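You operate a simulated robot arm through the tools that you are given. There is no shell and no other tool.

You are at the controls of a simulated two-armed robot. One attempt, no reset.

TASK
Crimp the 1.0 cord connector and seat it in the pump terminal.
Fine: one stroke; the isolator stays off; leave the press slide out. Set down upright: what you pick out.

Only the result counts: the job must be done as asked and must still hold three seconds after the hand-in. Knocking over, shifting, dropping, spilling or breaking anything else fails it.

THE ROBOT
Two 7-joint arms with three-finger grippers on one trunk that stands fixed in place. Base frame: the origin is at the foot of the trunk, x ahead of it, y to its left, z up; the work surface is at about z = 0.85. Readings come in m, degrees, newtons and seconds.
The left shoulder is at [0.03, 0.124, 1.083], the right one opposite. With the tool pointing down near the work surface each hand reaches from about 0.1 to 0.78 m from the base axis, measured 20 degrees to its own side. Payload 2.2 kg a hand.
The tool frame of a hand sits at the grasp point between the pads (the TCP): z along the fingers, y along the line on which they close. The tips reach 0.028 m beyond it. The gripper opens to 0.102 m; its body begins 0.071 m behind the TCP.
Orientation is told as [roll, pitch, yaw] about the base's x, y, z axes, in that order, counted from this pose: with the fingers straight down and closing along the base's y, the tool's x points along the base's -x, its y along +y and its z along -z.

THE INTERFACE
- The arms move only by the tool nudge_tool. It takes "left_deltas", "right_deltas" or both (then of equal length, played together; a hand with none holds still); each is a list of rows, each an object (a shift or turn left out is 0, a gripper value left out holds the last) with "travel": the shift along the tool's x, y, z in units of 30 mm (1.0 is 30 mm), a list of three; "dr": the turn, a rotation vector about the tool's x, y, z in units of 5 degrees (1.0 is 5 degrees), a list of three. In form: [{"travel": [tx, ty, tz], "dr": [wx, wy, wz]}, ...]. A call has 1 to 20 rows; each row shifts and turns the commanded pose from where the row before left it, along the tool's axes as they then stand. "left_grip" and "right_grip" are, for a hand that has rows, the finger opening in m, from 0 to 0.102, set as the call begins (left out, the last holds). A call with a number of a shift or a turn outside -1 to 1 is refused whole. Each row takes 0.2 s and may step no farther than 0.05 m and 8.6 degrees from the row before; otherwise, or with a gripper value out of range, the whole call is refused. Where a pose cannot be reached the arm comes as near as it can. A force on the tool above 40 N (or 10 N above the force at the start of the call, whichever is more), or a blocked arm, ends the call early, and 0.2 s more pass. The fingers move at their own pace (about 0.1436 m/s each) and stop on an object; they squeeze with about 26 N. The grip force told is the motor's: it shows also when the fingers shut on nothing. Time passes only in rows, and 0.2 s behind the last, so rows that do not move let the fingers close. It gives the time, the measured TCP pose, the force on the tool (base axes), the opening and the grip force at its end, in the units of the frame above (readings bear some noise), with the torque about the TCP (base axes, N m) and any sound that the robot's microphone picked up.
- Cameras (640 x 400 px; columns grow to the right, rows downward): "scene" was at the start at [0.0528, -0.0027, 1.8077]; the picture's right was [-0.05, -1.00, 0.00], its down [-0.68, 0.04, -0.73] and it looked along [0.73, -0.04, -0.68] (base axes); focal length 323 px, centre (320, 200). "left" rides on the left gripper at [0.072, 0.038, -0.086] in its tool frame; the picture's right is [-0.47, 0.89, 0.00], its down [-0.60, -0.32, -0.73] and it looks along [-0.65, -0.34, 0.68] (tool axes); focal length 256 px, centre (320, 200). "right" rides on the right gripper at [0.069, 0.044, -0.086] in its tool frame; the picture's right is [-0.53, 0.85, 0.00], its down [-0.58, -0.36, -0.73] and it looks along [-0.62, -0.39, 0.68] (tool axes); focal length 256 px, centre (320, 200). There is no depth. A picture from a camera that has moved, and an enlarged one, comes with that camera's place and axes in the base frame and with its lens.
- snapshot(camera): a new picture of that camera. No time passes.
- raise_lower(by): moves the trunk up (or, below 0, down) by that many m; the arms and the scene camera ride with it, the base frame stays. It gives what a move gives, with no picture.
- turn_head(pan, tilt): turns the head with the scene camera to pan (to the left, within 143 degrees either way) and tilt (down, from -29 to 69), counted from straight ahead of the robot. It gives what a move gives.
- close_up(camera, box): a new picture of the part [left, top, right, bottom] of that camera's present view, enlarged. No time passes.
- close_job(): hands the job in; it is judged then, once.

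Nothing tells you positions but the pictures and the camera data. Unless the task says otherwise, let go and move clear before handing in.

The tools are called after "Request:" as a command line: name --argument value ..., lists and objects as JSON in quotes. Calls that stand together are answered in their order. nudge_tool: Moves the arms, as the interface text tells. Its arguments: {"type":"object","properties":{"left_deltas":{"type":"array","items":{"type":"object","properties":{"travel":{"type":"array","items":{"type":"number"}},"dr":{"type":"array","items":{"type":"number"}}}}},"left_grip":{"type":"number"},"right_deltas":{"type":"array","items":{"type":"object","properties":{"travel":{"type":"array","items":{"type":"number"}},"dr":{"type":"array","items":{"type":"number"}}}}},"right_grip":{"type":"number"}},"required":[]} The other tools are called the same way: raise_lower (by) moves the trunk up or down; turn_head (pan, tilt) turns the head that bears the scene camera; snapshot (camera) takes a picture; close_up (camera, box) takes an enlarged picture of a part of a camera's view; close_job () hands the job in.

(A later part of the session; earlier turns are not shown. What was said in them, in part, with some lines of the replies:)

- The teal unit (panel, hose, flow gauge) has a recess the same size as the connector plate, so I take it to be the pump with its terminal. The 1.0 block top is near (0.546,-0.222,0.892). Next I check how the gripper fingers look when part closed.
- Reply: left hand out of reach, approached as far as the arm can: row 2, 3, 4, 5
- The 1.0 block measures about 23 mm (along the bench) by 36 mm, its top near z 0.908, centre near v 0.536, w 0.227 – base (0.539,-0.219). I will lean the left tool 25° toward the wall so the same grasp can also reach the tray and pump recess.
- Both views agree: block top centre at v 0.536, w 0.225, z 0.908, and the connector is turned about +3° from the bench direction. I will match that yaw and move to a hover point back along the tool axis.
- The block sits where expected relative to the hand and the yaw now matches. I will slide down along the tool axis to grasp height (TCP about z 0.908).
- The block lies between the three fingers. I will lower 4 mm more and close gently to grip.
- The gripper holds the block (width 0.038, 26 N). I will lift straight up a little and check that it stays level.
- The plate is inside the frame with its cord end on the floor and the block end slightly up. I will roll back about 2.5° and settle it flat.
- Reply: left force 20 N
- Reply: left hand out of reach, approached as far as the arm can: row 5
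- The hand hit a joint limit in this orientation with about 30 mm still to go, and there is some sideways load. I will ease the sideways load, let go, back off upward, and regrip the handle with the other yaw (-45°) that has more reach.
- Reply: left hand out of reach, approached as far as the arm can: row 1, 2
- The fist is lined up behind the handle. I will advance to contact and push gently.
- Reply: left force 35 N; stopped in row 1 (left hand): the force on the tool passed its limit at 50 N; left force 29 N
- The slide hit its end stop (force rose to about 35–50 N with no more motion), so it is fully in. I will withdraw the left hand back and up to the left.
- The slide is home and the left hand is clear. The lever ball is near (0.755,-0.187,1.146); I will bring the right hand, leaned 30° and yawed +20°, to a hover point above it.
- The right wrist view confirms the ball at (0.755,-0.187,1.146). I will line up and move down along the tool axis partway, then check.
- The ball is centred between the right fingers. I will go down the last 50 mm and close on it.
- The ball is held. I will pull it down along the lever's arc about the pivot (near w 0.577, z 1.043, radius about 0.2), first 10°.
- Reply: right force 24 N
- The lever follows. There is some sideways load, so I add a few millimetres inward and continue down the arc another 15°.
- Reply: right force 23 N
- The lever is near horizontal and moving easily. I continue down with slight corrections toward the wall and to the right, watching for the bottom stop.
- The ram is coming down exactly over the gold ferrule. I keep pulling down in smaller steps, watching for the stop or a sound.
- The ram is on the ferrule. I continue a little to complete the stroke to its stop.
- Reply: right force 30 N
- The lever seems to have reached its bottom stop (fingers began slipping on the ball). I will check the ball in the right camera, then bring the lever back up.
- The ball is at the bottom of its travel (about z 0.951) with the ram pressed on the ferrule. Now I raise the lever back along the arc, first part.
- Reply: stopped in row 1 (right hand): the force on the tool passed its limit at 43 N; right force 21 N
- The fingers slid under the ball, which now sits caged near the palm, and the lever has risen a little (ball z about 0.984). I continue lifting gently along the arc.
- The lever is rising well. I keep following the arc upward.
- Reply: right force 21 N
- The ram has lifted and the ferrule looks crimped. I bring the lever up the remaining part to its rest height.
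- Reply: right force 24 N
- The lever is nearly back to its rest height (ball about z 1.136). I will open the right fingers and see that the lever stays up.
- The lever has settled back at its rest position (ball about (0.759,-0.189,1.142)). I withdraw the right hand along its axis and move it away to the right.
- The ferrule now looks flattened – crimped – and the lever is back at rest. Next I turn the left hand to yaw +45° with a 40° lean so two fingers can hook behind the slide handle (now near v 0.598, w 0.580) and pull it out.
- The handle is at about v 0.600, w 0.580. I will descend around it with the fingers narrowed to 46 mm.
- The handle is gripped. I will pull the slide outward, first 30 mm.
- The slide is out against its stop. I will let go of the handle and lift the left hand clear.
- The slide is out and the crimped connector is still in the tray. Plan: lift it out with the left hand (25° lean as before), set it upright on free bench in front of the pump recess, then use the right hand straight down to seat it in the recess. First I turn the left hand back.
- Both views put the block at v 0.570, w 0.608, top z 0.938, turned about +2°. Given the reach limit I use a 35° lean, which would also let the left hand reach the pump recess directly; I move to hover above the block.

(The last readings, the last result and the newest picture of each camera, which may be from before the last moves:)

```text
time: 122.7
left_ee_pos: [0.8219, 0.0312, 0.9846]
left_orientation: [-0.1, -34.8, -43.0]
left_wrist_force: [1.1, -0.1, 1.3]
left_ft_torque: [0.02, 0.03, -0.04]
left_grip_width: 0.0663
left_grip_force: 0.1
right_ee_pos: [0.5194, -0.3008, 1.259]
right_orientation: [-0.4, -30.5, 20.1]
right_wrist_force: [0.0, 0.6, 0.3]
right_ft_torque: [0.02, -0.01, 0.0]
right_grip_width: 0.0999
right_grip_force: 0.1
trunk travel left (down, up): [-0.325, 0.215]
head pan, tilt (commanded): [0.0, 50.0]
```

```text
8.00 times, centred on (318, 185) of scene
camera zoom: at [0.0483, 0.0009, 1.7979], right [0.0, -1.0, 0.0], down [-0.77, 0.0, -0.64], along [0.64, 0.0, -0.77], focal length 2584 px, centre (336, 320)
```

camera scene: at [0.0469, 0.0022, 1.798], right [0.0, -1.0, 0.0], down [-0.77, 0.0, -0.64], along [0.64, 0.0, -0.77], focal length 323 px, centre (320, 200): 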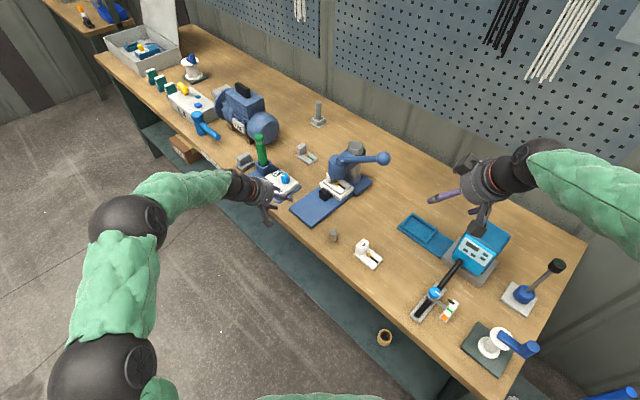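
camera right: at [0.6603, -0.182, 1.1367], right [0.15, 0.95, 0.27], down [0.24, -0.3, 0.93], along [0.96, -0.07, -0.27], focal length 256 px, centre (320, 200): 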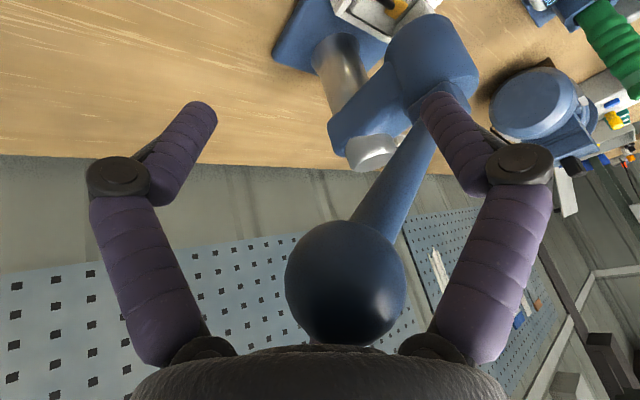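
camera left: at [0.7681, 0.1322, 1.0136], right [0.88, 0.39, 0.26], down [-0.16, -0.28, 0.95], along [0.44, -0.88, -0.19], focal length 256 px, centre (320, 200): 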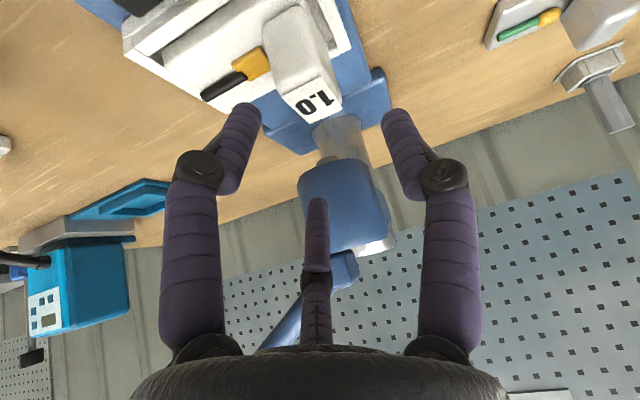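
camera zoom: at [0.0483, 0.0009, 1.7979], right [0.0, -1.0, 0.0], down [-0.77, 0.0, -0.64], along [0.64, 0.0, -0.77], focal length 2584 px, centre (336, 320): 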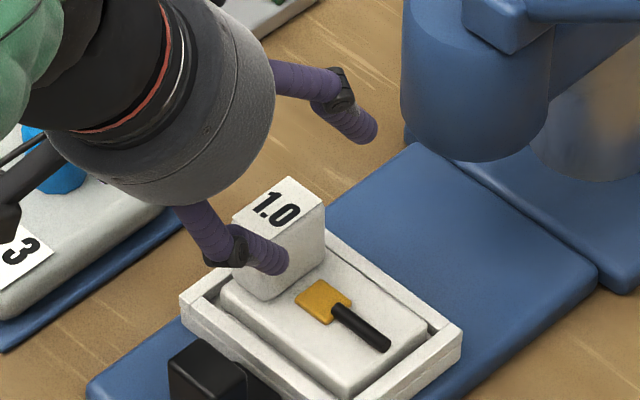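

The block is centred under the hand, and the hand should be turned back 2° to match it. I correct that and descend around the block.

Request:
nudge_tool --left_deltas '[{"dr": [0.229, 0, 0.328]}, {"travel": [0.28, 0, 0.4005]}, {"travel": [0.28, 0, 0.4005]}, {"travel": [0.28, 0, 0.4005]}, {"travel": [0, 0, 0]}]'

Request:
snapshot --camera "left"

Request:
close_up --camera "scene" --box '[286, 160, 350, 210]'

```text
time: 123.8
left_ee_pos: [0.8196, 0.0308, 0.9408]
left_orientation: [-0.3, -35.1, -45.0]
left_wrist_force: [0.1, -0.4, 0.4]
left_ft_torque: [-0.01, 0.0, 0.01]
left_grip_width: 0.066
left_grip_force: 0.0
right_ee_pos: [0.5181, -0.2995, 1.2603]
right_orientation: [-0.3, -30.6, 20.1]
right_wrist_force: [0.0, 0.2, -0.7]
right_ft_torque: [0.02, 0.0, 0.01]
right_grip_width: 0.1001
right_grip_force: 0.0
trunk travel left (down, up): [-0.325, 0.215]
head pan, tilt (commanded): [0.0, 50.0]
```

```text
taken
camera left: at [0.7712, 0.1341, 0.9703], right [0.9, 0.36, 0.26], down [-0.17, -0.28, 0.95], along [0.41, -0.89, -0.19], focal length 256 px, centre (320, 200)
```

left: 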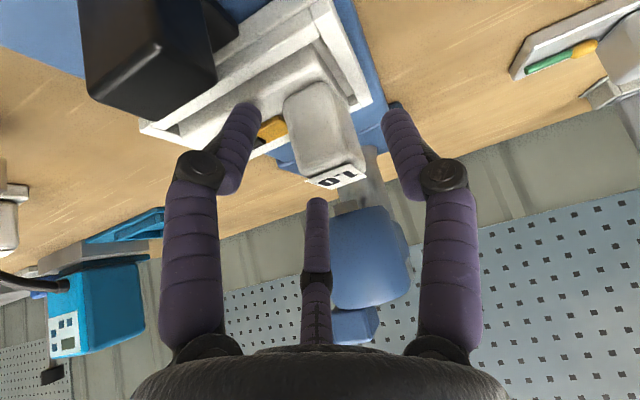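

```text
8.00 times, centred on (318, 185) of scene
camera zoom: at [0.0469, 0.0017, 1.798], right [0.0, -1.0, 0.0], down [-0.77, 0.0, -0.64], along [0.64, 0.0, -0.77], focal length 2584 px, centre (336, 320)
```

zoom: 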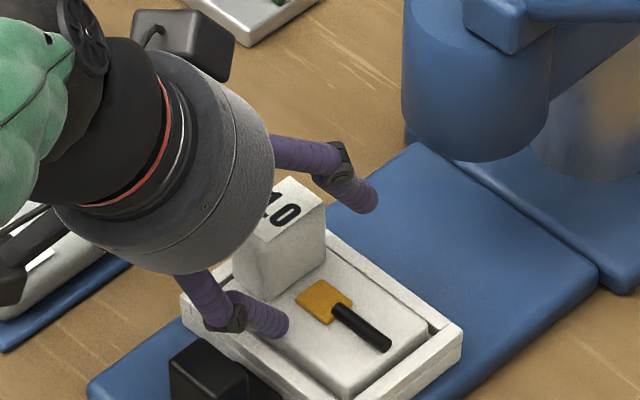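

Request:
nudge_tool --left_deltas '[{"travel": [0, 0, 0]}, {"travel": [0, 0, 0]}, {"travel": [0, 0, 0]}]' --left_grip 0.0

Request:
snapshot --camera "left"

Request:
close_up --camera "scene" --box '[286, 160, 350, 210]'

```text
time: 124.7
left_ee_pos: [0.8206, 0.0293, 0.9424]
left_orientation: [-0.2, -35.0, -45.0]
left_wrist_force: [0.1, 0.4, 0.5]
left_ft_torque: [0.04, 0.0, 0.0]
left_grip_width: 0.0381
left_grip_force: 25.7
right_ee_pos: [0.5171, -0.3003, 1.2606]
right_orientation: [-0.3, -30.7, 20.0]
right_wrist_force: [0.6, 0.5, 0.2]
right_ft_torque: [-0.02, 0.02, 0.01]
right_grip_width: 0.1
right_grip_force: 0.0
trunk travel left (down, up): [-0.325, 0.215]
head pan, tilt (commanded): [0.0, 50.0]
```

```text
taken
camera left: at [0.7714, 0.134, 0.9701], right [0.9, 0.35, 0.26], down [-0.17, -0.28, 0.95], along [0.41, -0.89, -0.19], focal length 256 px, centre (320, 200)
```

left: 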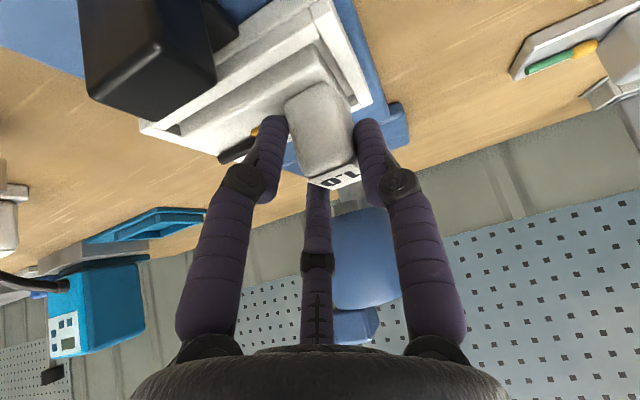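

```text
8.00 times, centred on (318, 185) of scene
camera zoom: at [0.0473, 0.0017, 1.798], right [0.0, -1.0, 0.0], down [-0.77, 0.0, -0.64], along [0.64, 0.0, -0.77], focal length 2584 px, centre (336, 320)
```

zoom: 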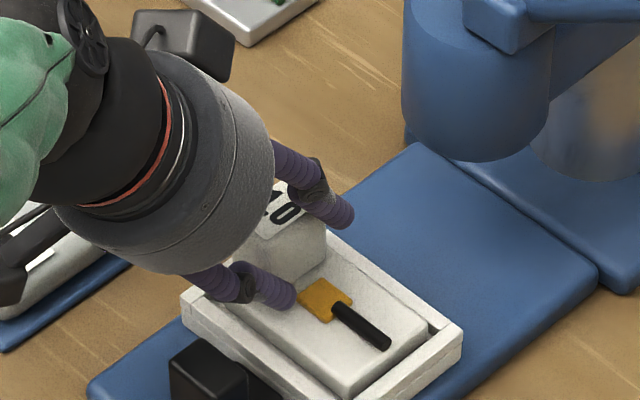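

Gripped. I lift straight up slowly and check that the connector hangs level.

Request:
nudge_tool --left_deltas '[{"travel": [-0.1912, 0, -0.2731]}, {"travel": [-0.1912, 0, -0.2731]}, {"travel": [-0.2868, 0, -0.41]}, {"travel": [-0.2868, 0, -0.41]}]'

Request:
snapshot --camera "left"

Request:
close_up --camera "scene" --box '[286, 150, 350, 200]'

```text
time: 125.7
left_ee_pos: [0.8194, 0.0308, 0.9908]
left_orientation: [-0.1, -34.9, -45.1]
left_wrist_force: [-0.7, -0.4, -1.4]
left_ft_torque: [0.0, -0.04, 0.03]
left_grip_width: 0.0381
left_grip_force: 25.9
right_ee_pos: [0.5166, -0.2994, 1.2589]
right_orientation: [-0.5, -30.6, 20.0]
right_wrist_force: [0.2, 0.5, 0.8]
right_ft_torque: [-0.03, -0.02, -0.01]
right_grip_width: 0.0999
right_grip_force: 0.0
trunk travel left (down, up): [-0.325, 0.215]
head pan, tilt (commanded): [0.0, 50.0]
```

```text
taken
camera left: at [0.7713, 0.1343, 1.0198], right [0.9, 0.35, 0.26], down [-0.17, -0.28, 0.95], along [0.41, -0.89, -0.19], focal length 256 px, centre (320, 200)
```

left: 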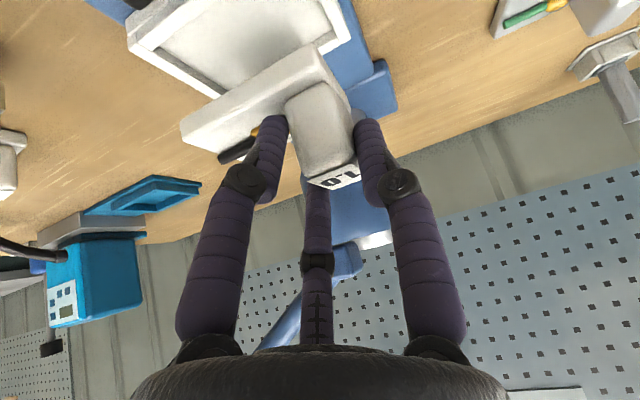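

```text
8.00 times, centred on (318, 175) of scene
camera zoom: at [0.0471, 0.0018, 1.798], right [0.0, -1.0, 0.0], down [-0.77, 0.0, -0.64], along [0.64, 0.0, -0.77], focal length 2584 px, centre (336, 400)
```

zoom: 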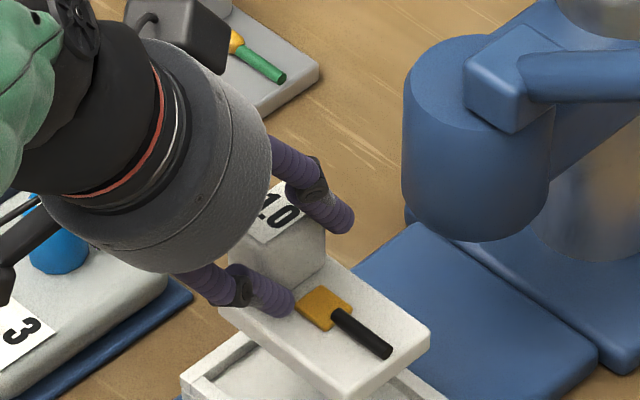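

The connector is out and level in the grip. I move the right arm back out of the way, raise the load and turn the head to measure the pump recess.

Request:
nudge_tool --right_deltas '[{"travel": [0.926, -0.179, -0.755]}, {"travel": [0.926, -0.179, -0.755]}, {"travel": [0.926, -0.179, -0.755]}, {"travel": [0.926, -0.179, -0.755]}, {"travel": [0.926, -0.179, -0.755]}, {"travel": [0.926, -0.179, -0.755]}, {"travel": [0.926, -0.179, -0.755]}]'

Request:
turn_head --pan -28 --tilt 50

Request:
snapshot --camera "scene"

Request:
close_up --camera "scene" --box '[280, 130, 370, 190]'

```text
time: 127.2
left_ee_pos: [0.8208, 0.0312, 0.99]
left_orientation: [-0.2, -35.1, -45.0]
left_wrist_force: [-0.4, 0.3, -1.5]
left_ft_torque: [0.03, 0.01, 0.03]
left_grip_width: 0.0377
left_grip_force: 26.1
right_ee_pos: [0.2957, -0.4185, 1.2957]
right_orientation: [-0.4, -30.6, 20.0]
right_wrist_force: [0.0, 0.5, 0.4]
right_ft_torque: [0.0, 0.0, -0.01]
right_grip_width: 0.0999
right_grip_force: 0.0
trunk travel left (down, up): [-0.325, 0.215]
head pan, tilt (commanded): [0.0, 50.0]
```

```text
time: 128.2
left_ee_pos: [0.8204, 0.0301, 0.9909]
left_orientation: [-0.1, -35.0, -45.0]
left_wrist_force: [0.1, 0.1, -1.4]
left_ft_torque: [0.01, 0.03, 0.01]
left_grip_width: 0.038
left_grip_force: 26.5
right_ee_pos: [0.2978, -0.4175, 1.2958]
right_orientation: [-0.4, -30.6, 19.9]
right_wrist_force: [-0.4, -0.2, 0.2]
right_ft_torque: [0.03, -0.02, 0.0]
right_grip_width: 0.0998
right_grip_force: 0.1
trunk travel left (down, up): [-0.325, 0.215]
head pan, tilt (commanded): [-28.0, 50.0]
```

```text
taken
camera scene: at [0.0383, -0.0343, 1.798], right [-0.47, -0.88, 0.0], down [-0.68, 0.36, -0.64], along [0.57, -0.3, -0.77], focal length 323 px, centre (320, 200)
```

scene: 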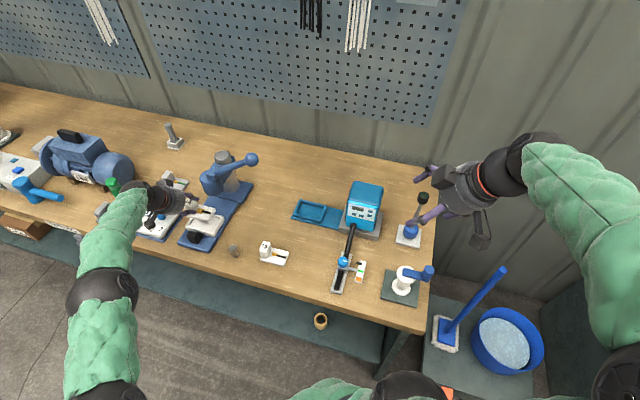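

```text
6.67 times, centred on (325, 160) of scene
camera zoom: at [0.0383, -0.0343, 1.798], right [-0.47, -0.88, 0.0], down [-0.68, 0.36, -0.64], along [0.57, -0.3, -0.77], focal length 2153 px, centre (287, 467)
```

zoom: 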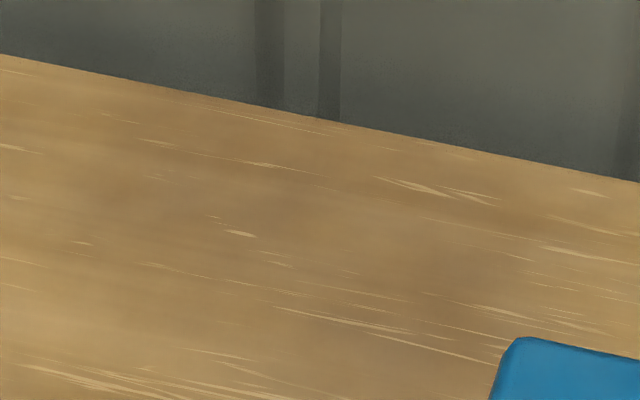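

Request:
close_up --camera "scene" --box '[284, 190, 348, 230]'

Request:
close_up --camera "scene" --box '[290, 170, 440, 310]'

```text
10.00 times, centred on (316, 210) of scene
camera zoom: at [0.0383, -0.0343, 1.798], right [-0.47, -0.88, 0.0], down [-0.68, 0.36, -0.64], along [0.57, -0.3, -0.77], focal length 3229 px, centre (360, 100)
```

zoom: 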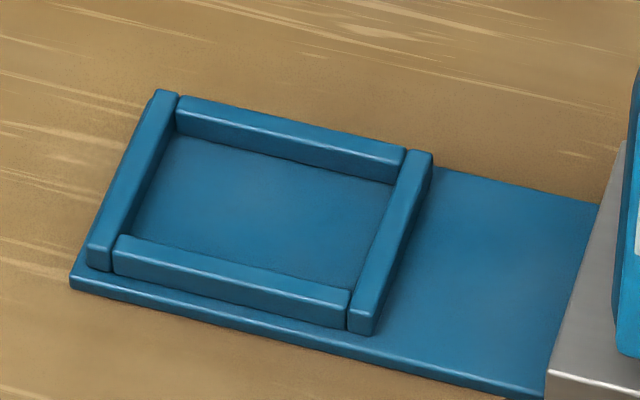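

```text
2.86 times, centred on (365, 240) of scene
camera zoom: at [0.0383, -0.0343, 1.798], right [-0.47, -0.88, 0.0], down [-0.68, 0.36, -0.64], along [0.57, -0.3, -0.77], focal length 923 px, centre (191, 86)
```

zoom: 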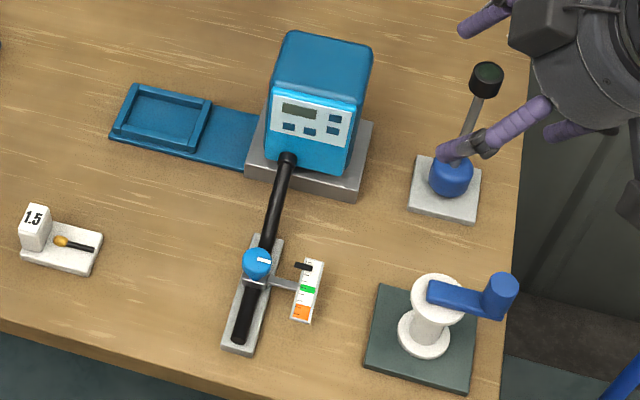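

The recess frame spans about v 0.699–0.777, w 0.197–0.304 (centre v 0.738, w 0.250), rail tops near z 0.87. I carry the connector right along the bench at safe height.

Request:
nudge_tool --left_deltas '[{"travel": [0, 0, -0.6]}, {"travel": [0, 0, -0.6]}, {"travel": [0, -0.9, 0]}, {"travel": [0, -0.993, 0]}, {"travel": [0, -0.993, 0]}, {"travel": [0, -0.993, 0]}, {"travel": [0, -0.993, 0]}, {"travel": [0, -0.993, 0]}, {"travel": [0, -0.993, 0]}, {"travel": [0, -0.993, 0]}, {"travel": [0, -0.993, 0]}, {"travel": [0, -0.993, 0]}, {"travel": [0, -0.993, 0]}]'

Request:
snapshot --camera "left"

Request:
snapshot --camera "scene"

```text
time: 131.0
left_ee_pos: [0.5749, -0.1851, 1.0217]
left_orientation: [-0.2, -35.0, -45.0]
left_wrist_force: [-0.4, -0.1, -1.6]
left_ft_torque: [0.0, 0.02, 0.01]
left_grip_width: 0.0377
left_grip_force: 26.2
right_ee_pos: [0.2958, -0.4198, 1.2953]
right_orientation: [-0.5, -30.6, 20.0]
right_wrist_force: [-0.3, -0.2, 0.1]
right_ft_torque: [0.05, 0.0, 0.0]
right_grip_width: 0.1003
right_grip_force: 0.1
trunk travel left (down, up): [-0.325, 0.215]
head pan, tilt (commanded): [-28.0, 50.0]
```

```text
taken
camera left: at [0.5258, -0.0813, 1.0501], right [0.9, 0.36, 0.26], down [-0.17, -0.28, 0.95], along [0.41, -0.89, -0.19], focal length 256 px, centre (320, 200)
```

left: 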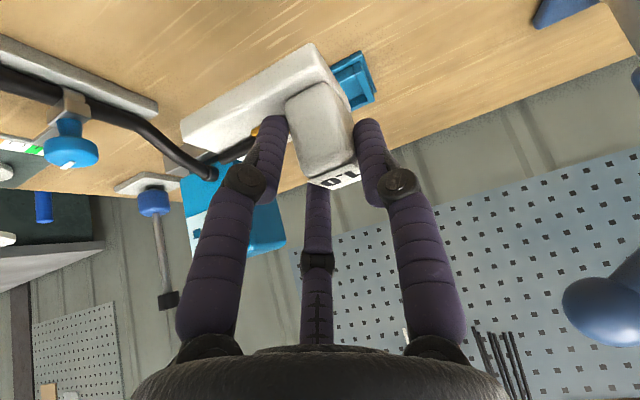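

```text
taken
camera scene: at [0.0372, -0.0352, 1.798], right [-0.47, -0.88, 0.0], down [-0.68, 0.36, -0.64], along [0.57, -0.3, -0.77], focal length 323 px, centre (320, 200)
```

scene: 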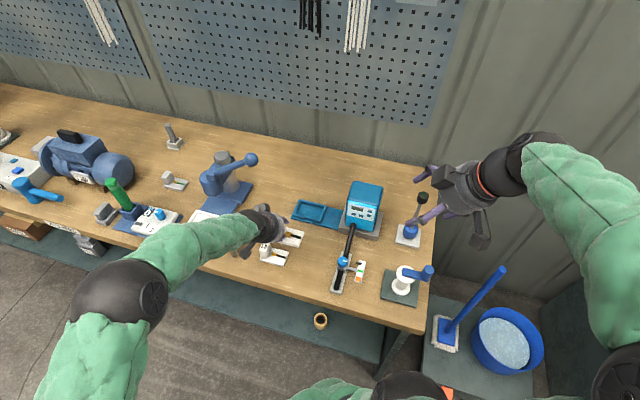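

Request:
nudge_tool --left_deltas '[{"travel": [-0.715, -0.006, 0.664]}, {"travel": [-0.715, -0.006, 0.664]}, {"travel": [-0.715, -0.006, 0.664]}, {"travel": [-0.715, -0.006, 0.664]}, {"travel": [-0.715, -0.006, 0.664]}]'

Request:
close_up --camera "scene" --box '[270, 180, 350, 235]'

Request:
snapshot --camera "left"

Request:
close_up --camera "left" --box '[160, 0, 400, 150]'

```text
time: 132.2
left_ee_pos: [0.6767, -0.2885, 1.0008]
left_orientation: [-0.2, -34.9, -45.1]
left_wrist_force: [0.9, -0.9, -0.9]
left_ft_torque: [0.07, 0.03, -0.02]
left_grip_width: 0.038
left_grip_force: 26.1
right_ee_pos: [0.297, -0.419, 1.2935]
right_orientation: [-0.5, -30.5, 19.9]
right_wrist_force: [0.2, 0.0, 1.1]
right_ft_torque: [0.0, -0.01, 0.03]
right_grip_width: 0.1
right_grip_force: 0.0
trunk travel left (down, up): [-0.325, 0.215]
head pan, tilt (commanded): [-28.0, 50.0]
```

```text
7.27 times, centred on (310, 208) of scene
camera zoom: at [0.0392, -0.0356, 1.7979], right [-0.47, -0.88, 0.0], down [-0.68, 0.36, -0.64], along [0.57, -0.3, -0.77], focal length 2349 px, centre (393, 146)
```

zoom: 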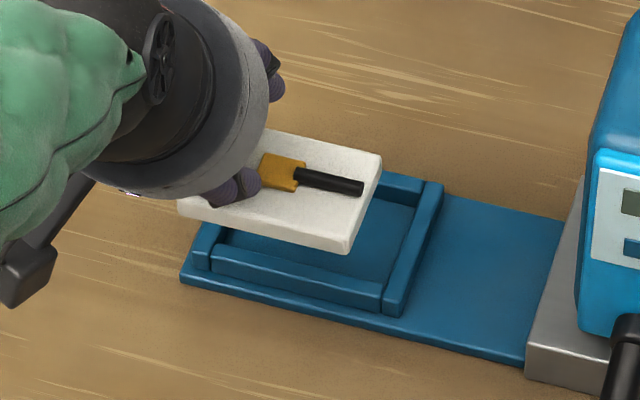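

```text
taken
camera left: at [0.6282, -0.1846, 1.0297], right [0.9, 0.35, 0.26], down [-0.17, -0.28, 0.95], along [0.41, -0.89, -0.19], focal length 256 px, centre (320, 200)
```

left: 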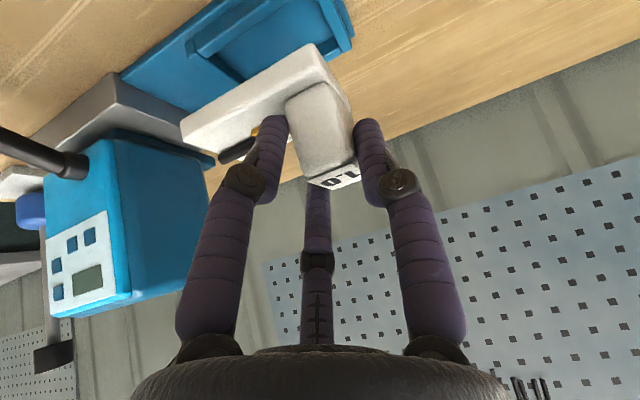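

```text
2.67 times, centred on (280, 75) of left
camera zoom: at [0.6282, -0.1846, 1.0297], right [0.9, 0.35, 0.26], down [-0.17, -0.28, 0.95], along [0.41, -0.89, -0.19], focal length 683 px, centre (427, 533)
```

zoom: 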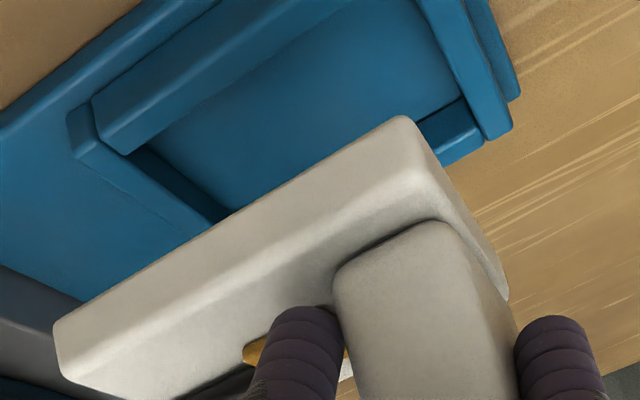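

The plate is parallel to the recess and level; plate centre is about (v 0.701, w 0.252) and the recess centre about (0.744, 0.252) with rail tops near z 0.864. I shift inward 42 mm and lower to just above the rails.

Request:
nudge_tool --left_deltas '[{"travel": [-0.573, 0, 0.4015]}, {"travel": [-0.573, 0, 0.4015]}, {"travel": [0.3505, 0, 0.5006]}, {"travel": [0.3505, 0, 0.5006]}, {"travel": [0.3, 0, 0.43]}, {"travel": [0, 0, 0]}]'

Request:
close_up --camera "scene" --box '[280, 185, 344, 230]'

Request:
close_up --camera "left" --box '[160, 0, 400, 150]'

```text
time: 133.6
left_ee_pos: [0.7062, -0.3171, 0.9485]
left_orientation: [-0.2, -35.0, -45.0]
left_wrist_force: [-0.6, -0.8, -1.9]
left_ft_torque: [-0.04, 0.0, -0.01]
left_grip_width: 0.0379
left_grip_force: 25.7
right_ee_pos: [0.2962, -0.4183, 1.296]
right_orientation: [-0.3, -30.6, 20.0]
right_wrist_force: [0.8, 0.5, 1.0]
right_ft_torque: [-0.01, 0.0, 0.01]
right_grip_width: 0.0999
right_grip_force: 0.1
trunk travel left (down, up): [-0.325, 0.215]
head pan, tilt (commanded): [-28.0, 50.0]
```

```text
8.89 times, centred on (312, 208) of scene
camera zoom: at [0.038, -0.0346, 1.798], right [-0.47, -0.88, 0.0], down [-0.68, 0.36, -0.64], along [0.57, -0.3, -0.77], focal length 2871 px, centre (391, 133)
```

zoom: 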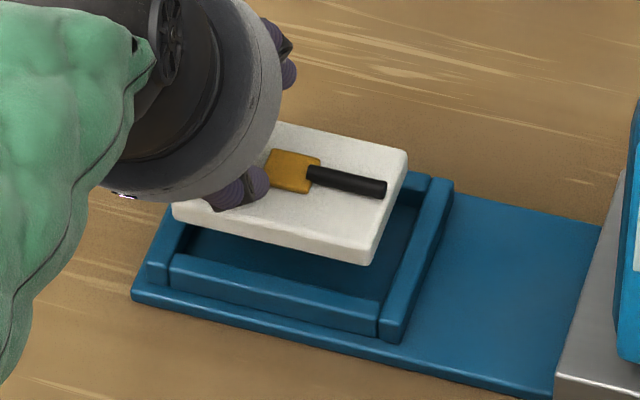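

```text
2.67 times, centred on (280, 75) of left
camera zoom: at [0.6579, -0.2135, 0.9776], right [0.9, 0.36, 0.26], down [-0.17, -0.28, 0.95], along [0.41, -0.89, -0.19], focal length 683 px, centre (427, 533)
```

zoom: 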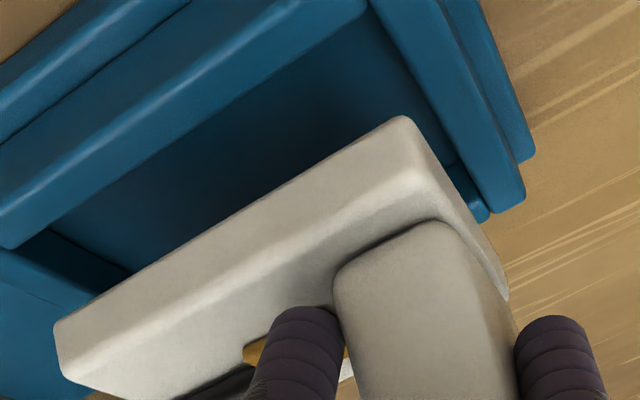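

Very close. I shift 3 mm to the right and 2 mm inward while lowering to just above the rails, then check again.

Request:
nudge_tool --left_deltas '[{"travel": [0.164, -0.05, 0.292]}, {"travel": [0.164, -0.05, 0.292]}, {"travel": [0, 0, 0]}]'

Request:
close_up --camera "scene" --box '[284, 188, 340, 228]'

Request:
close_up --camera "left" --box '[160, 0, 400, 150]'

```text
time: 134.4
left_ee_pos: [0.7059, -0.322, 0.9264]
left_orientation: [-0.2, -35.0, -45.0]
left_wrist_force: [-0.1, 0.0, -0.7]
left_ft_torque: [0.04, 0.01, -0.02]
left_grip_width: 0.0378
left_grip_force: 26.1
right_ee_pos: [0.2962, -0.4188, 1.2952]
right_orientation: [-0.4, -30.7, 20.0]
right_wrist_force: [-0.6, 0.8, 0.1]
right_ft_torque: [0.0, 0.02, 0.01]
right_grip_width: 0.1
right_grip_force: 0.1
trunk travel left (down, up): [-0.325, 0.215]
head pan, tilt (commanded): [-28.0, 50.0]
```

```text
10.00 times, centred on (312, 208) of scene
camera zoom: at [0.0382, -0.0346, 1.798], right [-0.47, -0.88, 0.0], down [-0.68, 0.36, -0.64], along [0.57, -0.3, -0.77], focal length 3229 px, centre (400, 120)
```

zoom: 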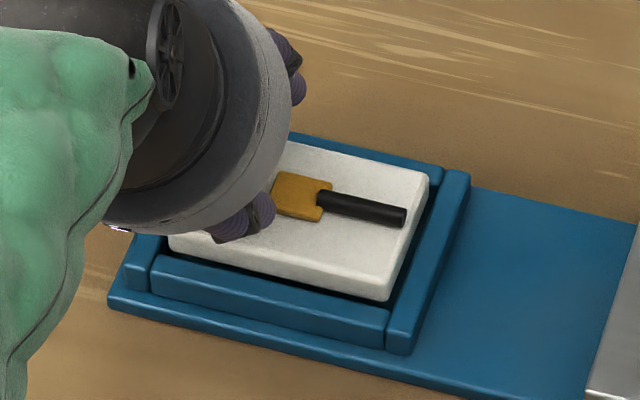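

```text
2.67 times, centred on (280, 75) of left
camera zoom: at [0.6568, -0.2173, 0.9573], right [0.9, 0.35, 0.26], down [-0.17, -0.28, 0.95], along [0.41, -0.89, -0.19], focal length 683 px, centre (427, 533)
```

zoom: 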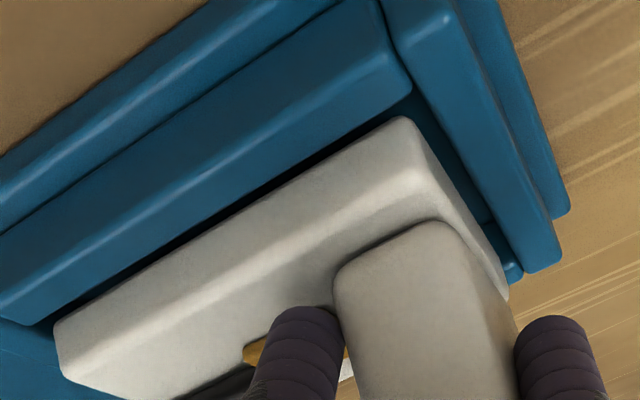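

The plate is right over the opening with a few millimetres around. I lower in small steps and watch the force.

Request:
nudge_tool --left_deltas '[{"travel": [0.087, 0.033, 0.183]}, {"travel": [0, 0, 0]}]'

Request:
nudge_tool --left_deltas '[{"travel": [0.0574, 0, 0.0819]}, {"travel": [0, 0, 0]}]'

Request:
close_up --camera "scene" --box '[284, 188, 340, 228]'

Request:
close_up --camera "left" --box '[160, 0, 400, 150]'

```text
time: 135.0
left_ee_pos: [0.7069, -0.3208, 0.9232]
left_orientation: [-0.2, -35.0, -45.1]
left_wrist_force: [-0.4, 0.4, -2.3]
left_ft_torque: [0.02, 0.0, -0.01]
left_grip_width: 0.038
left_grip_force: 25.9
right_ee_pos: [0.2959, -0.4181, 1.2956]
right_orientation: [-0.4, -30.6, 20.0]
right_wrist_force: [0.2, 0.1, -0.1]
right_ft_torque: [0.01, -0.03, -0.03]
right_grip_width: 0.1
right_grip_force: 0.0
trunk travel left (down, up): [-0.325, 0.215]
head pan, tilt (commanded): [-28.0, 50.0]
```

```text
time: 135.6
left_ee_pos: [0.7061, -0.3205, 0.919]
left_orientation: [-0.2, -35.0, -45.0]
left_wrist_force: [0.0, 0.9, -0.7]
left_ft_torque: [0.02, 0.01, -0.04]
left_grip_width: 0.038
left_grip_force: 26.0
right_ee_pos: [0.297, -0.4185, 1.2955]
right_orientation: [-0.4, -30.5, 20.0]
right_wrist_force: [0.1, 0.0, -0.7]
right_ft_torque: [0.0, -0.02, 0.0]
right_grip_width: 0.1
right_grip_force: 0.0
trunk travel left (down, up): [-0.325, 0.215]
head pan, tilt (commanded): [-28.0, 50.0]
```

```text
10.00 times, centred on (312, 208) of scene
camera zoom: at [0.0382, -0.0347, 1.798], right [-0.47, -0.88, 0.0], down [-0.68, 0.36, -0.64], along [0.57, -0.3, -0.77], focal length 3229 px, centre (400, 120)
```

zoom: 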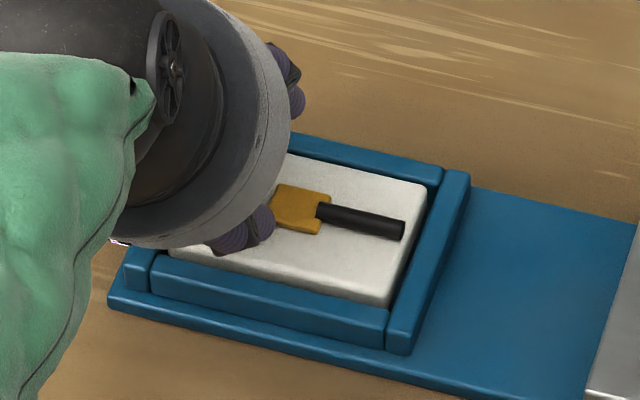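

```text
2.67 times, centred on (280, 75) of left
camera zoom: at [0.658, -0.2174, 0.9486], right [0.9, 0.35, 0.26], down [-0.17, -0.28, 0.95], along [0.41, -0.89, -0.19], focal length 683 px, centre (427, 533)
```

zoom: 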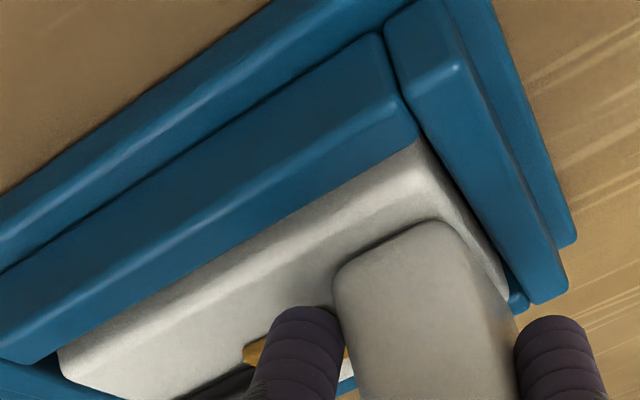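

Request:
nudge_tool --left_deltas '[{"travel": [0.0382, 0, 0.0546]}, {"travel": [0, 0, 0]}]'

Request:
nudge_tool --left_deltas '[{"travel": [0.0382, 0, 0.0546]}, {"travel": [0, 0, 0]}]'

Request:
nudge_tool --left_deltas '[{"travel": [0.0382, 0, 0.0546]}, {"travel": [0, 0, 0]}]'

```text
time: 136.2
left_ee_pos: [0.7064, -0.3214, 0.9175]
left_orientation: [-0.2, -35.0, -45.0]
left_wrist_force: [-0.4, 1.2, -1.3]
left_ft_torque: [0.01, 0.05, 0.04]
left_grip_width: 0.0379
left_grip_force: 25.7
right_ee_pos: [0.2961, -0.4187, 1.2959]
right_orientation: [-0.4, -30.6, 20.0]
right_wrist_force: [0.5, 0.7, 0.0]
right_ft_torque: [-0.01, 0.03, -0.01]
right_grip_width: 0.0997
right_grip_force: 0.0
trunk travel left (down, up): [-0.325, 0.215]
head pan, tilt (commanded): [-28.0, 50.0]
```

```text
time: 136.8
left_ee_pos: [0.7068, -0.3194, 0.9178]
left_orientation: [-0.2, -35.0, -45.1]
left_wrist_force: [-0.7, 0.0, 1.0]
left_ft_torque: [0.02, -0.03, -0.01]
left_grip_width: 0.0378
left_grip_force: 25.8
right_ee_pos: [0.2961, -0.4187, 1.2958]
right_orientation: [-0.3, -30.6, 20.0]
right_wrist_force: [0.2, 0.2, 0.0]
right_ft_torque: [-0.01, -0.01, 0.01]
right_grip_width: 0.0999
right_grip_force: 0.1
trunk travel left (down, up): [-0.325, 0.215]
head pan, tilt (commanded): [-28.0, 50.0]
```

```text
time: 137.4
left_ee_pos: [0.7066, -0.3208, 0.9171]
left_orientation: [0.0, -35.4, -45.1]
left_wrist_force: [-1.0, 0.0, 9.8]
left_ft_torque: [0.24, 0.01, 0.03]
left_grip_width: 0.0379
left_grip_force: 25.3
right_ee_pos: [0.2961, -0.4173, 1.2967]
right_orientation: [-0.5, -30.5, 19.9]
right_wrist_force: [0.1, 0.9, 0.4]
right_ft_torque: [0.01, 0.01, 0.02]
right_grip_width: 0.0999
right_grip_force: 0.0
trunk travel left (down, up): [-0.325, 0.215]
head pan, tilt (commanded): [-28.0, 50.0]
```

Request:
close_up --camera "scene" --box '[284, 188, 340, 228]'

Request:
close_up --camera "left" --box '[160, 0, 400, 150]'

Request:
close_up --camera "scene" --box '[300, 196, 336, 224]'

```text
10.00 times, centred on (312, 208) of scene
camera zoom: at [0.0368, -0.0342, 1.7981], right [-0.47, -0.88, 0.0], down [-0.68, 0.36, -0.64], along [0.57, -0.3, -0.77], focal length 3229 px, centre (400, 120)
```

zoom: 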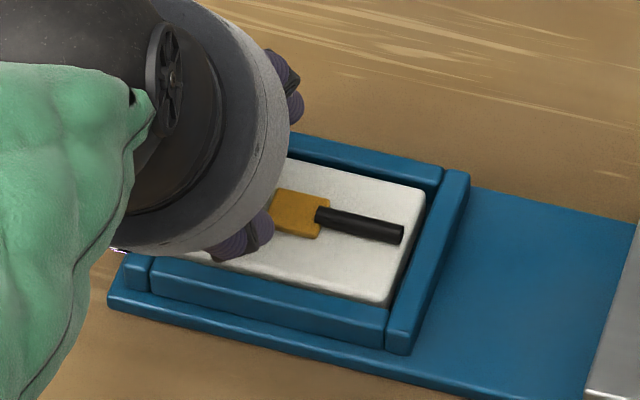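

```text
2.67 times, centred on (280, 75) of left
camera zoom: at [0.6575, -0.2169, 0.9455], right [0.9, 0.36, 0.27], down [-0.17, -0.27, 0.95], along [0.41, -0.89, -0.18], focal length 683 px, centre (427, 533)
```

zoom: 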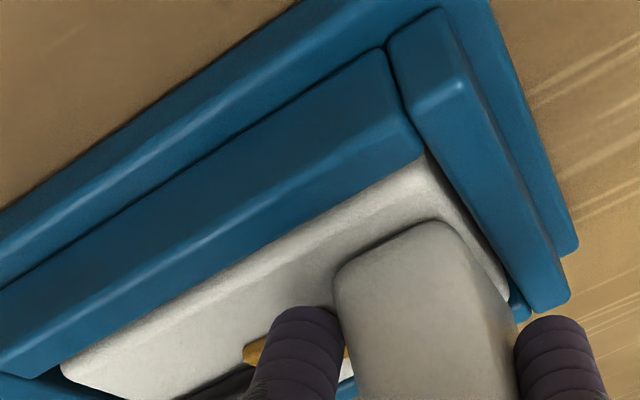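

```text
14.29 times, centred on (318, 210) of scene
camera zoom: at [0.0368, -0.0342, 1.7981], right [-0.47, -0.88, 0.0], down [-0.68, 0.36, -0.64], along [0.57, -0.3, -0.77], focal length 4613 px, centre (349, 57)
```

zoom: 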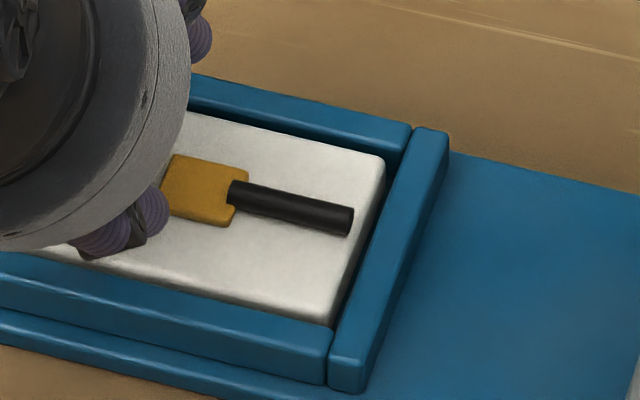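

The plate is inside the frame on all sides and resting on the floor with about 10 N. I release the fingers.

Request:
nudge_tool --left_deltas '[{"travel": [0, 0, 0]}, {"travel": [0, 0, 0]}]' --left_grip 0.064

Request:
close_up --camera "scene" --box '[284, 188, 340, 228]'

Request:
close_up --camera "left" --box '[160, 0, 420, 170]'

```text
time: 138.0
left_ee_pos: [0.7059, -0.3201, 0.9121]
left_orientation: [-0.2, -35.0, -45.0]
left_wrist_force: [-0.2, 1.3, 2.0]
left_ft_torque: [0.0, 0.01, -0.02]
left_grip_width: 0.0647
left_grip_force: 0.1
right_ee_pos: [0.2966, -0.4179, 1.296]
right_orientation: [-0.4, -30.6, 20.0]
right_wrist_force: [-0.4, 0.1, 0.2]
right_ft_torque: [0.01, 0.02, 0.0]
right_grip_width: 0.0999
right_grip_force: 0.0
trunk travel left (down, up): [-0.325, 0.215]
head pan, tilt (commanded): [-28.0, 50.0]
```

```text
10.00 times, centred on (312, 208) of scene
camera zoom: at [0.0381, -0.0345, 1.798], right [-0.47, -0.88, 0.0], down [-0.68, 0.36, -0.64], along [0.57, -0.3, -0.77], focal length 3229 px, centre (400, 120)
```

zoom: 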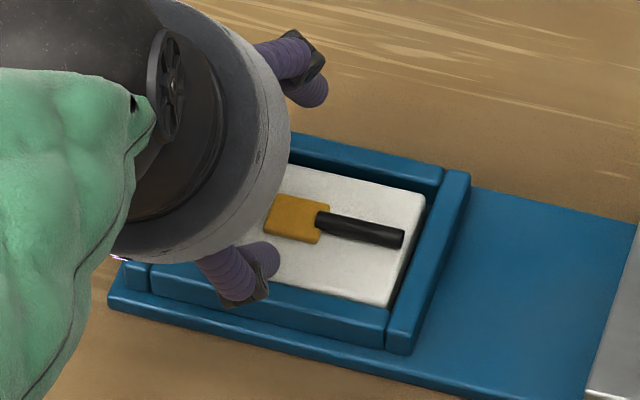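

```text
2.35 times, centred on (290, 85) of left
camera zoom: at [0.6569, -0.2165, 0.9425], right [0.9, 0.35, 0.26], down [-0.17, -0.28, 0.95], along [0.41, -0.89, -0.19], focal length 602 px, centre (391, 471)
```

zoom: 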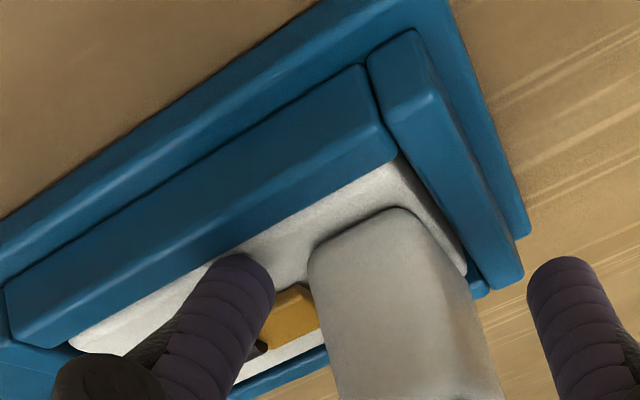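

The connector dropped flat into the recess. I raise the hand straight up and back away.

Request:
nudge_tool --left_deltas '[{"travel": [-0.1912, 0, -0.2731]}, {"travel": [-0.2868, 0, -0.41]}, {"travel": [-0.2868, 0, -0.41]}, {"travel": [-0.3824, 0, -0.5462]}, {"travel": [0.4, 0, -0.8]}, {"travel": [0.5, 0.3, -0.8]}, {"travel": [0.5, 0.3, -0.8]}, {"travel": [0.6, 0.3, -0.7]}, {"travel": [0.6, 0.3, -0.7]}]'

Request:
close_up --camera "scene" --box '[280, 180, 350, 230]'

Request:
snapshot --camera "left"

Request:
snapshot --camera "scene"

```text
time: 140.0
left_ee_pos: [0.6409, -0.2018, 1.0235]
left_orientation: [-0.3, -34.9, -45.1]
left_wrist_force: [-0.2, 0.7, 0.3]
left_ft_torque: [-0.01, -0.02, 0.02]
left_grip_width: 0.064
left_grip_force: 0.0
right_ee_pos: [0.297, -0.4184, 1.2961]
right_orientation: [-0.5, -30.6, 20.0]
right_wrist_force: [-0.5, 0.6, 0.5]
right_ft_torque: [-0.03, -0.01, -0.03]
right_grip_width: 0.1003
right_grip_force: 0.1
trunk travel left (down, up): [-0.325, 0.215]
head pan, tilt (commanded): [-28.0, 50.0]
```

```text
8.00 times, centred on (315, 205) of scene
camera zoom: at [0.0372, -0.0335, 1.7981], right [-0.47, -0.88, 0.0], down [-0.68, 0.36, -0.64], along [0.57, -0.3, -0.77], focal length 2584 px, centre (360, 160)
```

zoom: 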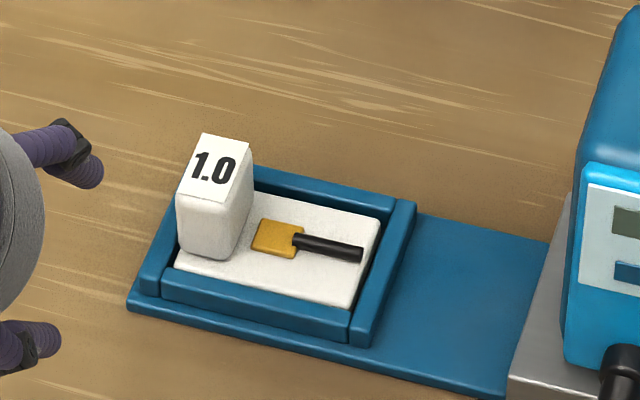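

```text
taken
camera left: at [0.5918, -0.0979, 1.0524], right [0.9, 0.36, 0.26], down [-0.17, -0.28, 0.95], along [0.41, -0.89, -0.19], focal length 256 px, centre (320, 200)
```

left: 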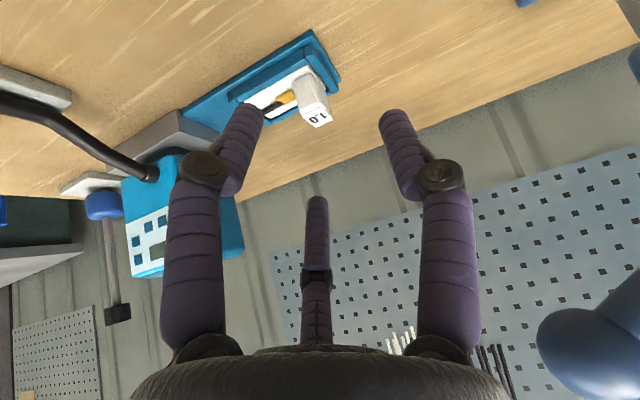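

```text
taken
camera scene: at [0.0372, -0.0335, 1.7981], right [-0.47, -0.88, 0.0], down [-0.68, 0.36, -0.64], along [0.57, -0.3, -0.77], focal length 323 px, centre (320, 200)
```

scene: 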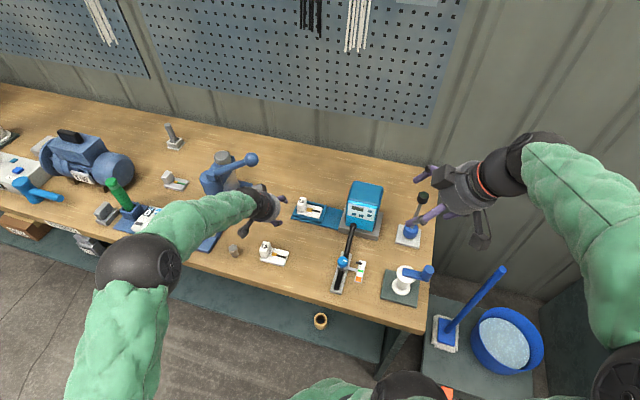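

The connector stands upright in the pump recess. I zoom in to verify it is flat and check the press, then retreat the left hand away from the lever.

Request:
close_up --camera "scene" --box '[290, 190, 330, 220]'

Request:
nudge_tool --left_deltas '[{"travel": [0.8, 0, -0.56]}, {"travel": [0.8, 0, -0.56]}, {"travel": [0.8, 0, -0.7]}, {"travel": [0.8, 0, -0.7]}, {"travel": [0.8, 0.3, -0.7]}, {"travel": [0.5, 0.8, -0.7]}, {"travel": [0.3, 0.9, -0.5]}, {"travel": [0.3, 0.9, -0.5]}]'

Request:
snapshot --camera "scene"

Request:
close_up --camera "scene" --box '[150, 140, 330, 270]'

```text
13.33 times, centred on (310, 205) of scene
camera zoom: at [0.0372, -0.0335, 1.7981], right [-0.47, -0.88, 0.0], down [-0.68, 0.36, -0.64], along [0.57, -0.3, -0.77], focal length 4306 px, centre (453, 133)
```

zoom: 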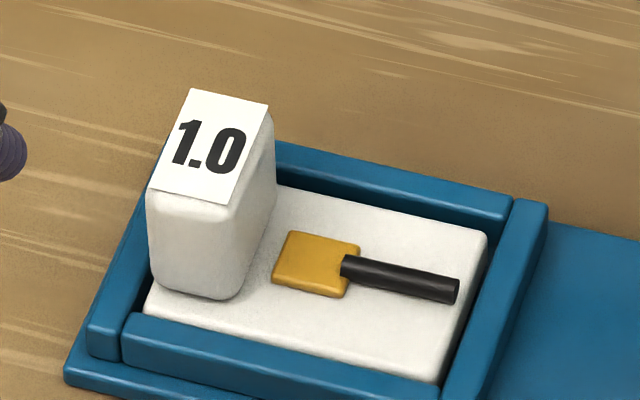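

```text
time: 141.8
left_ee_pos: [0.5549, 0.0004, 1.0552]
left_orientation: [-0.4, -35.1, -44.6]
left_wrist_force: [2.1, 1.4, 2.3]
left_ft_torque: [0.03, 0.21, -0.07]
left_grip_width: 0.0638
left_grip_force: 0.5
left hand out of reach, approached as far as the arm can: row 8
right_ee_pos: [0.2985, -0.4175, 1.2967]
right_orientation: [-0.4, -30.6, 19.9]
right_wrist_force: [-1.1, 0.5, 0.3]
right_ft_torque: [-0.03, 0.04, -0.01]
right_grip_width: 0.0998
right_grip_force: 0.2
trunk travel left (down, up): [-0.325, 0.215]
head pan, tilt (commanded): [-28.0, 50.0]
```

```text
taken
camera scene: at [0.0387, -0.0339, 1.7985], right [-0.47, -0.88, 0.0], down [-0.68, 0.36, -0.64], along [0.57, -0.3, -0.77], focal length 323 px, centre (320, 200)
```

scene: 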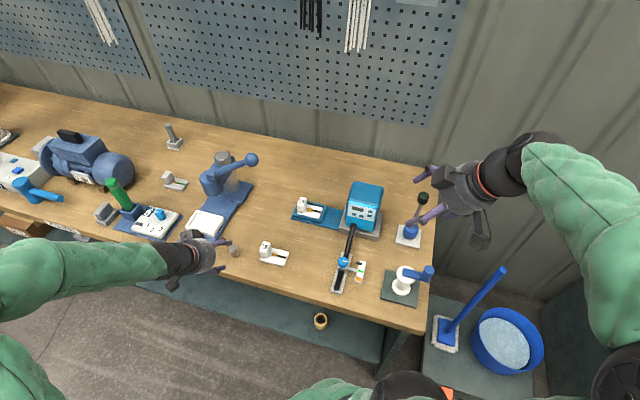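

```text
3.08 times, centred on (240, 205) of scene
camera zoom: at [0.0387, -0.0339, 1.7985], right [-0.47, -0.88, 0.0], down [-0.68, 0.36, -0.64], along [0.57, -0.3, -0.77], focal length 994 px, centre (566, 185)
```

zoom: 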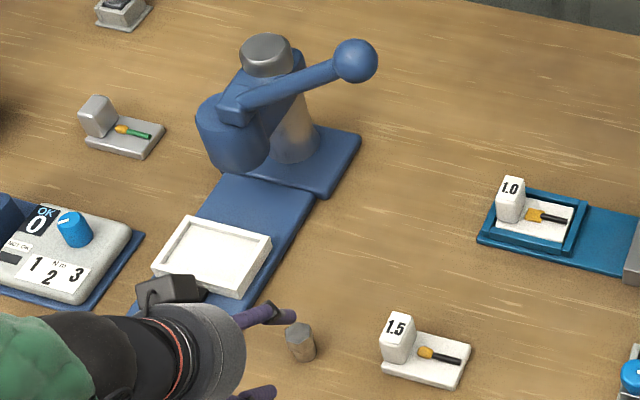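

The connector is flat in the recess, the slide is back at its original out position, and the lever is up. I lift the left hand clear and take a last look around.

Request:
nudge_tool --left_deltas '[{"travel": [-0.3, 0, -0.8]}, {"travel": [-0.3, 0, -0.8]}, {"travel": [-0.3, 0, -0.8]}, {"travel": [-0.3, 0, -0.8]}, {"travel": [0, 0, 0]}]'

Request:
turn_head --pan -15 --tilt 48

Request:
snapshot --camera "scene"

Request:
snapshot --camera "left"

Request:
close_up --camera "scene" --box '[340, 170, 540, 330]'

```text
time: 143.0
left_ee_pos: [0.544, 0.0091, 1.116]
left_orientation: [1.7, -38.0, -45.3]
left_wrist_force: [0.6, -0.2, 0.0]
left_ft_torque: [-0.02, 0.01, -0.02]
left_grip_width: 0.064
left_grip_force: 0.1
left hand out of reach, approached as far as the arm can: row 1, 2, 3, 4
right_ee_pos: [0.2971, -0.4179, 1.2959]
right_orientation: [-0.4, -30.6, 20.0]
right_wrist_force: [1.1, 0.4, -0.5]
right_ft_torque: [0.01, -0.01, -0.03]
right_grip_width: 0.0997
right_grip_force: 0.0
trunk travel left (down, up): [-0.325, 0.215]
head pan, tilt (commanded): [-28.0, 50.0]
```

```text
time: 143.7
left_ee_pos: [0.5449, 0.0082, 1.1153]
left_orientation: [1.7, -38.0, -45.1]
left_wrist_force: [0.3, 0.0, 0.2]
left_ft_torque: [0.0, -0.01, -0.01]
left_grip_width: 0.0639
left_grip_force: 0.0
right_ee_pos: [0.2971, -0.4196, 1.2952]
right_orientation: [-0.4, -30.6, 20.0]
right_wrist_force: [0.8, -0.6, -0.2]
right_ft_torque: [0.02, 0.01, 0.01]
right_grip_width: 0.1001
right_grip_force: 0.0
trunk travel left (down, up): [-0.325, 0.215]
head pan, tilt (commanded): [-15.0, 48.0]
```

```text
taken
camera scene: at [0.0462, -0.0188, 1.8007], right [-0.26, -0.97, 0.0], down [-0.72, 0.19, -0.67], along [0.65, -0.17, -0.74], focal length 323 px, centre (320, 200)
```

scene: 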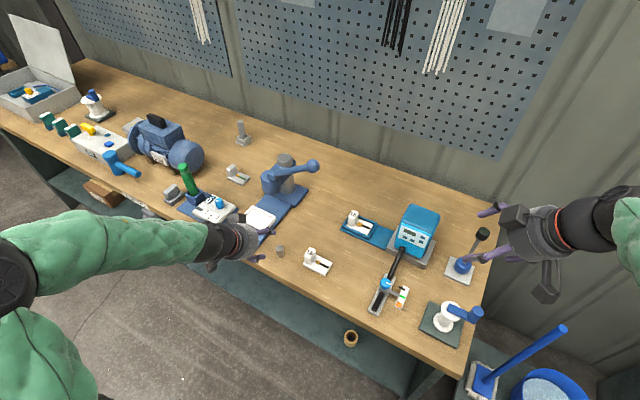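

```text
taken
camera left: at [0.4925, 0.1116, 1.1394], right [0.87, 0.38, 0.31], down [-0.22, -0.26, 0.94], along [0.43, -0.89, -0.15], focal length 256 px, centre (320, 200)
```

left: 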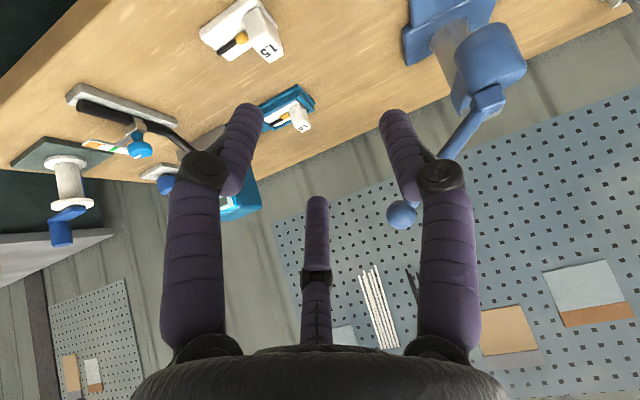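

```text
2.50 times, centred on (440, 250) of scene
camera zoom: at [0.0462, -0.0188, 1.8007], right [-0.26, -0.97, 0.0], down [-0.72, 0.19, -0.67], along [0.65, -0.17, -0.74], focal length 807 px, centre (20, 75)
```

zoom: 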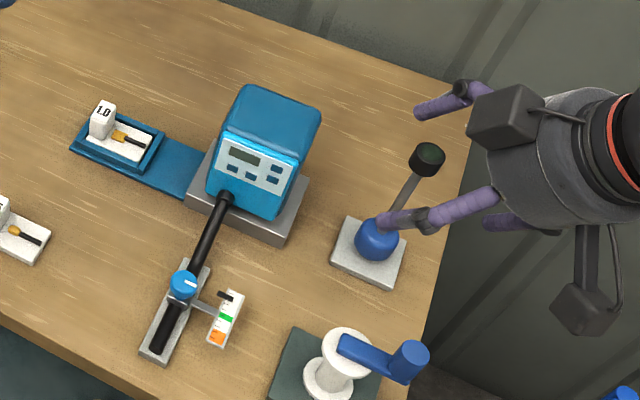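

Everything checks out: the crimped 1.0 connector sits upright and flat in the pump recess. The slide is out, the lever is up after one stroke, the isolator and neighbouring parts were not touched, and both hands are clear, so I hand in.

Request:
close_job

```text
The job is handed in.
```

The job is handed in: the 1.0 cord connector is crimped and sits upright and flat in the pump terminal. The hand-in returned no verdict, so these points come from my own camera views and force readings:

- **Crimp:** I made one full lever stroke. The ferrule looks flattened, and the lever is back at its rest position.
- **Press slide:** It is out against its stop, in the position it started from.
- **Isolator:** I touched no switches or levers other than the press lever. No part was labelled as the isolator, so I left every candidate alone.
- **Pump terminal:** Nothing was labelled as the pump. I took it to be the teal unit with the display and hose, because it has a recess that fits the connector plate and was within reach. The blue motor at the far left was out of reach and had no such recess.
- **Other parts:** I saw nothing knocked over or shifted. Both hands had let go and were clear before I handed in.
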